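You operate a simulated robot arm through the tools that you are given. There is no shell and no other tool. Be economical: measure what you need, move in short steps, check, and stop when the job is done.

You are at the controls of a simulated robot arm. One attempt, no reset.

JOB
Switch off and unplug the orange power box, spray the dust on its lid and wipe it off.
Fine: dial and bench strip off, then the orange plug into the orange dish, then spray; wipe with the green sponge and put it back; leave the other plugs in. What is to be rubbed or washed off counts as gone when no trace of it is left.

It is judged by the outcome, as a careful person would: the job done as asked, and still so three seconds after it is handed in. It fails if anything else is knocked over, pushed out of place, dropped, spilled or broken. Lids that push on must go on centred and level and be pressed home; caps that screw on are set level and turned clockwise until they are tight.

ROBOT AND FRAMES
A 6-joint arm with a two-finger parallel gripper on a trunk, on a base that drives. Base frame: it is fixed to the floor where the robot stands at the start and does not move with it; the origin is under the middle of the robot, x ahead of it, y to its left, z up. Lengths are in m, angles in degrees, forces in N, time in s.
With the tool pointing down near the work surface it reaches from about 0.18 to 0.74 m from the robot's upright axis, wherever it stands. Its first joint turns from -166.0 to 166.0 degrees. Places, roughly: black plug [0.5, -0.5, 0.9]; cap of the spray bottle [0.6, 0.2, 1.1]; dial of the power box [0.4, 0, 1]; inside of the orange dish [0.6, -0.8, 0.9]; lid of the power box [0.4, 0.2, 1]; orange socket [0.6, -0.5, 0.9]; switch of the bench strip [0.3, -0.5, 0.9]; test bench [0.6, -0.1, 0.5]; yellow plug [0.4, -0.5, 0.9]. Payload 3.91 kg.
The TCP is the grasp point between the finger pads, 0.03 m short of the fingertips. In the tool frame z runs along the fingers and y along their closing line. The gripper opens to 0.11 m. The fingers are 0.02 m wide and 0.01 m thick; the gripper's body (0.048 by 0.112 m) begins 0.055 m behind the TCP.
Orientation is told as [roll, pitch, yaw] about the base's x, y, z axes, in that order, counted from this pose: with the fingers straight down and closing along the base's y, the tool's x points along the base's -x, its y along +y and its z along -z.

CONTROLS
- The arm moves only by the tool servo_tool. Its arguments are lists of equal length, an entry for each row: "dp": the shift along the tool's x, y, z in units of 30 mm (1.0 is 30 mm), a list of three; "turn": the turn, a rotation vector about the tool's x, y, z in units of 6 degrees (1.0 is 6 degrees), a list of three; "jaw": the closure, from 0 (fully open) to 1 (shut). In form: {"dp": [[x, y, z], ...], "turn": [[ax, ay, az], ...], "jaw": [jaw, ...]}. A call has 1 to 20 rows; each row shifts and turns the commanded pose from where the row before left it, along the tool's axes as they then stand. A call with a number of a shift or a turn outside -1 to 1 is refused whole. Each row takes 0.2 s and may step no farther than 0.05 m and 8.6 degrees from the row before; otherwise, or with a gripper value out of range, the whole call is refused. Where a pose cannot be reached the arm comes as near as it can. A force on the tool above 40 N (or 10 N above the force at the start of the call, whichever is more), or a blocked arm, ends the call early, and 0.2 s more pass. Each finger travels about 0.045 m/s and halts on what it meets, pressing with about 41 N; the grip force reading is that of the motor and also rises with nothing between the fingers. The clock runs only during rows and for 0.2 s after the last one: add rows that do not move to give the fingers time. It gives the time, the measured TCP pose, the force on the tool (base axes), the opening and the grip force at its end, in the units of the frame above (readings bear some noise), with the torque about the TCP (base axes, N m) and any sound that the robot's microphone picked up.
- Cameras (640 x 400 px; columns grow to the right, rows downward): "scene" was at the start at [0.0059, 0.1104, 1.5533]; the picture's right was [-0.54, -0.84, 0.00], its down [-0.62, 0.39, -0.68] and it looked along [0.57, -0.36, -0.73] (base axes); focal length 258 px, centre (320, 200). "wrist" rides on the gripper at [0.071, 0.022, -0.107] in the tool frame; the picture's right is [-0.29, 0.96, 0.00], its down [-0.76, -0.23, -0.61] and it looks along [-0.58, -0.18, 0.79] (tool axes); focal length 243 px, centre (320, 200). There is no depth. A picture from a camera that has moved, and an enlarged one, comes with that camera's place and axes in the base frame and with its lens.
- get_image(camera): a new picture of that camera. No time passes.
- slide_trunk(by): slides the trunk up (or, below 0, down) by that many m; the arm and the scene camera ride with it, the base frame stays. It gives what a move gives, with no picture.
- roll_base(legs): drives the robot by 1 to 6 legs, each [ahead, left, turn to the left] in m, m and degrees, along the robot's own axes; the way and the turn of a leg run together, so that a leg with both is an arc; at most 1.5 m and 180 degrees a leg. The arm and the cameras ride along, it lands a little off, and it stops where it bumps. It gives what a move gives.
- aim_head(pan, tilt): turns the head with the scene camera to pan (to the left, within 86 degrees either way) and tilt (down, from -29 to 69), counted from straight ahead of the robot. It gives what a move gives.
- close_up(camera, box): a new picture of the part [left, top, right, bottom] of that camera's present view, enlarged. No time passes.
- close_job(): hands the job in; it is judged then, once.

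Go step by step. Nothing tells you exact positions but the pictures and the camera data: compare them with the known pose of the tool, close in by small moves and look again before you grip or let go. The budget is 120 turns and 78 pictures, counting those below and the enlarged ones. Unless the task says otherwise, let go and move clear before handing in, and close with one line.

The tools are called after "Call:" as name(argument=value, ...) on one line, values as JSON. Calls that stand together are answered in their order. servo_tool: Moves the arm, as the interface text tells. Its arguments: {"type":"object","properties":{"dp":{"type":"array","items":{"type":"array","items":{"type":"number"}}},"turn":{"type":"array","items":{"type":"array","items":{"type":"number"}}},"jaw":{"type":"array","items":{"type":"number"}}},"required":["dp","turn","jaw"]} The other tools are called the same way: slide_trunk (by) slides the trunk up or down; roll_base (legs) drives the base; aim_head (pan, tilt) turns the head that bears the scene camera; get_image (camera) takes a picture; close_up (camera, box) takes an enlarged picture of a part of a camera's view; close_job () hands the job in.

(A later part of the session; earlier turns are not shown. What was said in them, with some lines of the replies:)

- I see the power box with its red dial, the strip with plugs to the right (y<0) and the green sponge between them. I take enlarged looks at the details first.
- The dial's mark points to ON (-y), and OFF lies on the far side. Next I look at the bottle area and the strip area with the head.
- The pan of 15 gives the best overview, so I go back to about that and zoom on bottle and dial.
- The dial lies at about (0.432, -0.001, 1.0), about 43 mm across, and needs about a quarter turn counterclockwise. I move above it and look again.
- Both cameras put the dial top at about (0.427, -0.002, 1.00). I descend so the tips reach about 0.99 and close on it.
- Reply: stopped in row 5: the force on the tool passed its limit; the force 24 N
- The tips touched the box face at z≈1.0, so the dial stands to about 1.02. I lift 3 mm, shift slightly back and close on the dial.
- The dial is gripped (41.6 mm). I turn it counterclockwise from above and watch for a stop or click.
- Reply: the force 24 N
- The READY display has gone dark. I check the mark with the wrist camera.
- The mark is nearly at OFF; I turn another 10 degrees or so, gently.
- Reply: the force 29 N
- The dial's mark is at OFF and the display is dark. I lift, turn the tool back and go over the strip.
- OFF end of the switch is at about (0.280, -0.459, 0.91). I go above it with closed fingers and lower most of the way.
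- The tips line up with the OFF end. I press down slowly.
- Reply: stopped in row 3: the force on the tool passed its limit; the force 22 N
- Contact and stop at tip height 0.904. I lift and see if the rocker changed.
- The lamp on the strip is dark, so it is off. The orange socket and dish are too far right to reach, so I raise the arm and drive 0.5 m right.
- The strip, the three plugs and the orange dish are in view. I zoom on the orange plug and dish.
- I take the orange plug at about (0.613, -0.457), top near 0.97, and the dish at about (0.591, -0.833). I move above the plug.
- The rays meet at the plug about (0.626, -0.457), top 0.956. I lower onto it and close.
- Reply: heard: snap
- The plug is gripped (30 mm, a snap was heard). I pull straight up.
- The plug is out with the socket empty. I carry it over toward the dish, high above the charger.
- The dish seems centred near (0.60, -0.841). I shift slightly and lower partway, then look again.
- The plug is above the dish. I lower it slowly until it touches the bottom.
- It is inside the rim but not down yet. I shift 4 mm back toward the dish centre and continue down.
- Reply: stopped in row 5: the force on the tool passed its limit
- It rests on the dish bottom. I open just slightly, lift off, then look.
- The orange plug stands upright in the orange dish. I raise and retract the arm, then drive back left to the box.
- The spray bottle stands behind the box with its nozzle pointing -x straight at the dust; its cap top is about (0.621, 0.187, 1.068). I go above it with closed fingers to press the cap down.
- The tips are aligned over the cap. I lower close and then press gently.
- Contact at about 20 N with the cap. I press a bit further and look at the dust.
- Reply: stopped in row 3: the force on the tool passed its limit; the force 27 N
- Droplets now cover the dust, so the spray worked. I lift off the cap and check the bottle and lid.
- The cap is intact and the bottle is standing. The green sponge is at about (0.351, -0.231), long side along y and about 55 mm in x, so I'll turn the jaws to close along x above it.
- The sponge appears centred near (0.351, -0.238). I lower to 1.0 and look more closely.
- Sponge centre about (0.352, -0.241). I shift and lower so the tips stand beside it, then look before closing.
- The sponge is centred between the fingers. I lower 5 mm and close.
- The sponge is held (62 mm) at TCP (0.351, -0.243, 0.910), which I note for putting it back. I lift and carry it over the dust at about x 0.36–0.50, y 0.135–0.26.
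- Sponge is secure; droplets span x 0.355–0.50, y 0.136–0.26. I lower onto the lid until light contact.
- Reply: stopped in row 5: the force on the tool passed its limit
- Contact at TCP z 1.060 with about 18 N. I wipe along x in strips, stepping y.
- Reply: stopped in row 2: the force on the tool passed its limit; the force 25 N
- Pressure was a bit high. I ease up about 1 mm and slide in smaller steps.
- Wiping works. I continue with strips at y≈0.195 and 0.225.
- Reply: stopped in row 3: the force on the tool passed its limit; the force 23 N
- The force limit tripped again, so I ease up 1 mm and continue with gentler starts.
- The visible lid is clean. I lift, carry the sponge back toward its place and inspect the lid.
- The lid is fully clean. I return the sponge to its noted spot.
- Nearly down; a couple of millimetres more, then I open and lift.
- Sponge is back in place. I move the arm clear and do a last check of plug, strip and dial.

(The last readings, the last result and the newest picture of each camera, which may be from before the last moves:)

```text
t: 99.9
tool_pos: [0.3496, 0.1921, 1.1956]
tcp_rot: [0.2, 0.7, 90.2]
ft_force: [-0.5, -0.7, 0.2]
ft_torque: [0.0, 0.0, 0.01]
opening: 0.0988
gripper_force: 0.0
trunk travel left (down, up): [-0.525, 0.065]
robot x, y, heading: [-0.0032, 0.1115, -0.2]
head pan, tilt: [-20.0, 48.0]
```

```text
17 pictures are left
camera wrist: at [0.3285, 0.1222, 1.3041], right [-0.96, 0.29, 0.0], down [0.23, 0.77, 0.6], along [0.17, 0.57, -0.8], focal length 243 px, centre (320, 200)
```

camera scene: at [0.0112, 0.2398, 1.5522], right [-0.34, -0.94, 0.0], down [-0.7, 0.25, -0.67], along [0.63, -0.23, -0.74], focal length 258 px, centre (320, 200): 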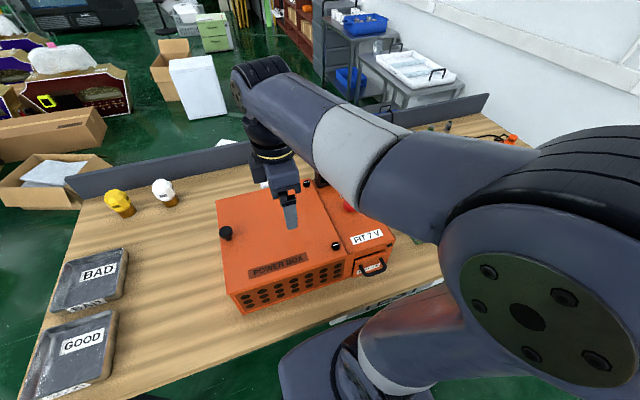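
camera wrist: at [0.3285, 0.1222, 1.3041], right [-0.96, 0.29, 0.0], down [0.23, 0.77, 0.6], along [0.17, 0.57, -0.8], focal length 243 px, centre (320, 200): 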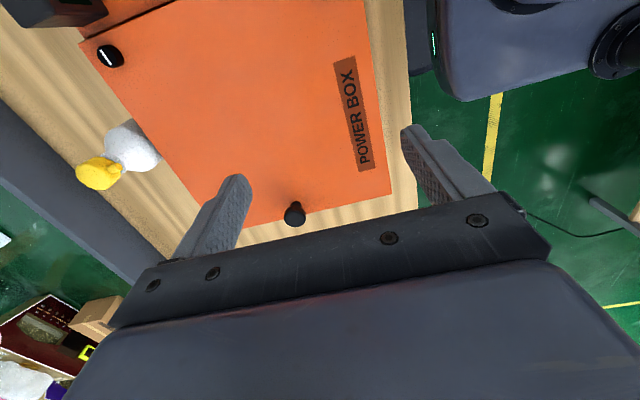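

The lid is clean and the bottle is standing. One zoom on the plug in its dish, then I hand in.

Call:
close_up(camera="scene", box=[430, 100, 550, 175])

```text
5.33 times, centred on (490, 138) of scene
camera zoom: at [0.0112, 0.2398, 1.5522], right [-0.34, -0.94, 0.0], down [-0.7, 0.25, -0.67], along [0.63, -0.23, -0.74], focal length 1375 px, centre (-587, 533)
```

zoom: 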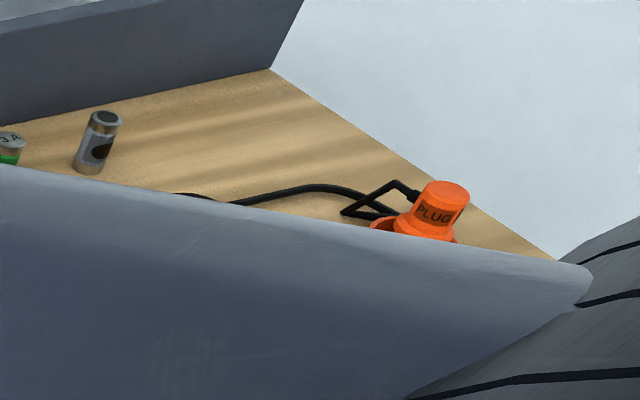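

The plug stands upright in the orange dish and everything else is in order, so I hand the job in.

Call:
close_job()

```text
The job is handed in.
```

The job is done and handed in: the dial and bench strip are off, the orange plug is in the orange dish, the lid is sprayed and wiped clean, and the sponge is back in its place.
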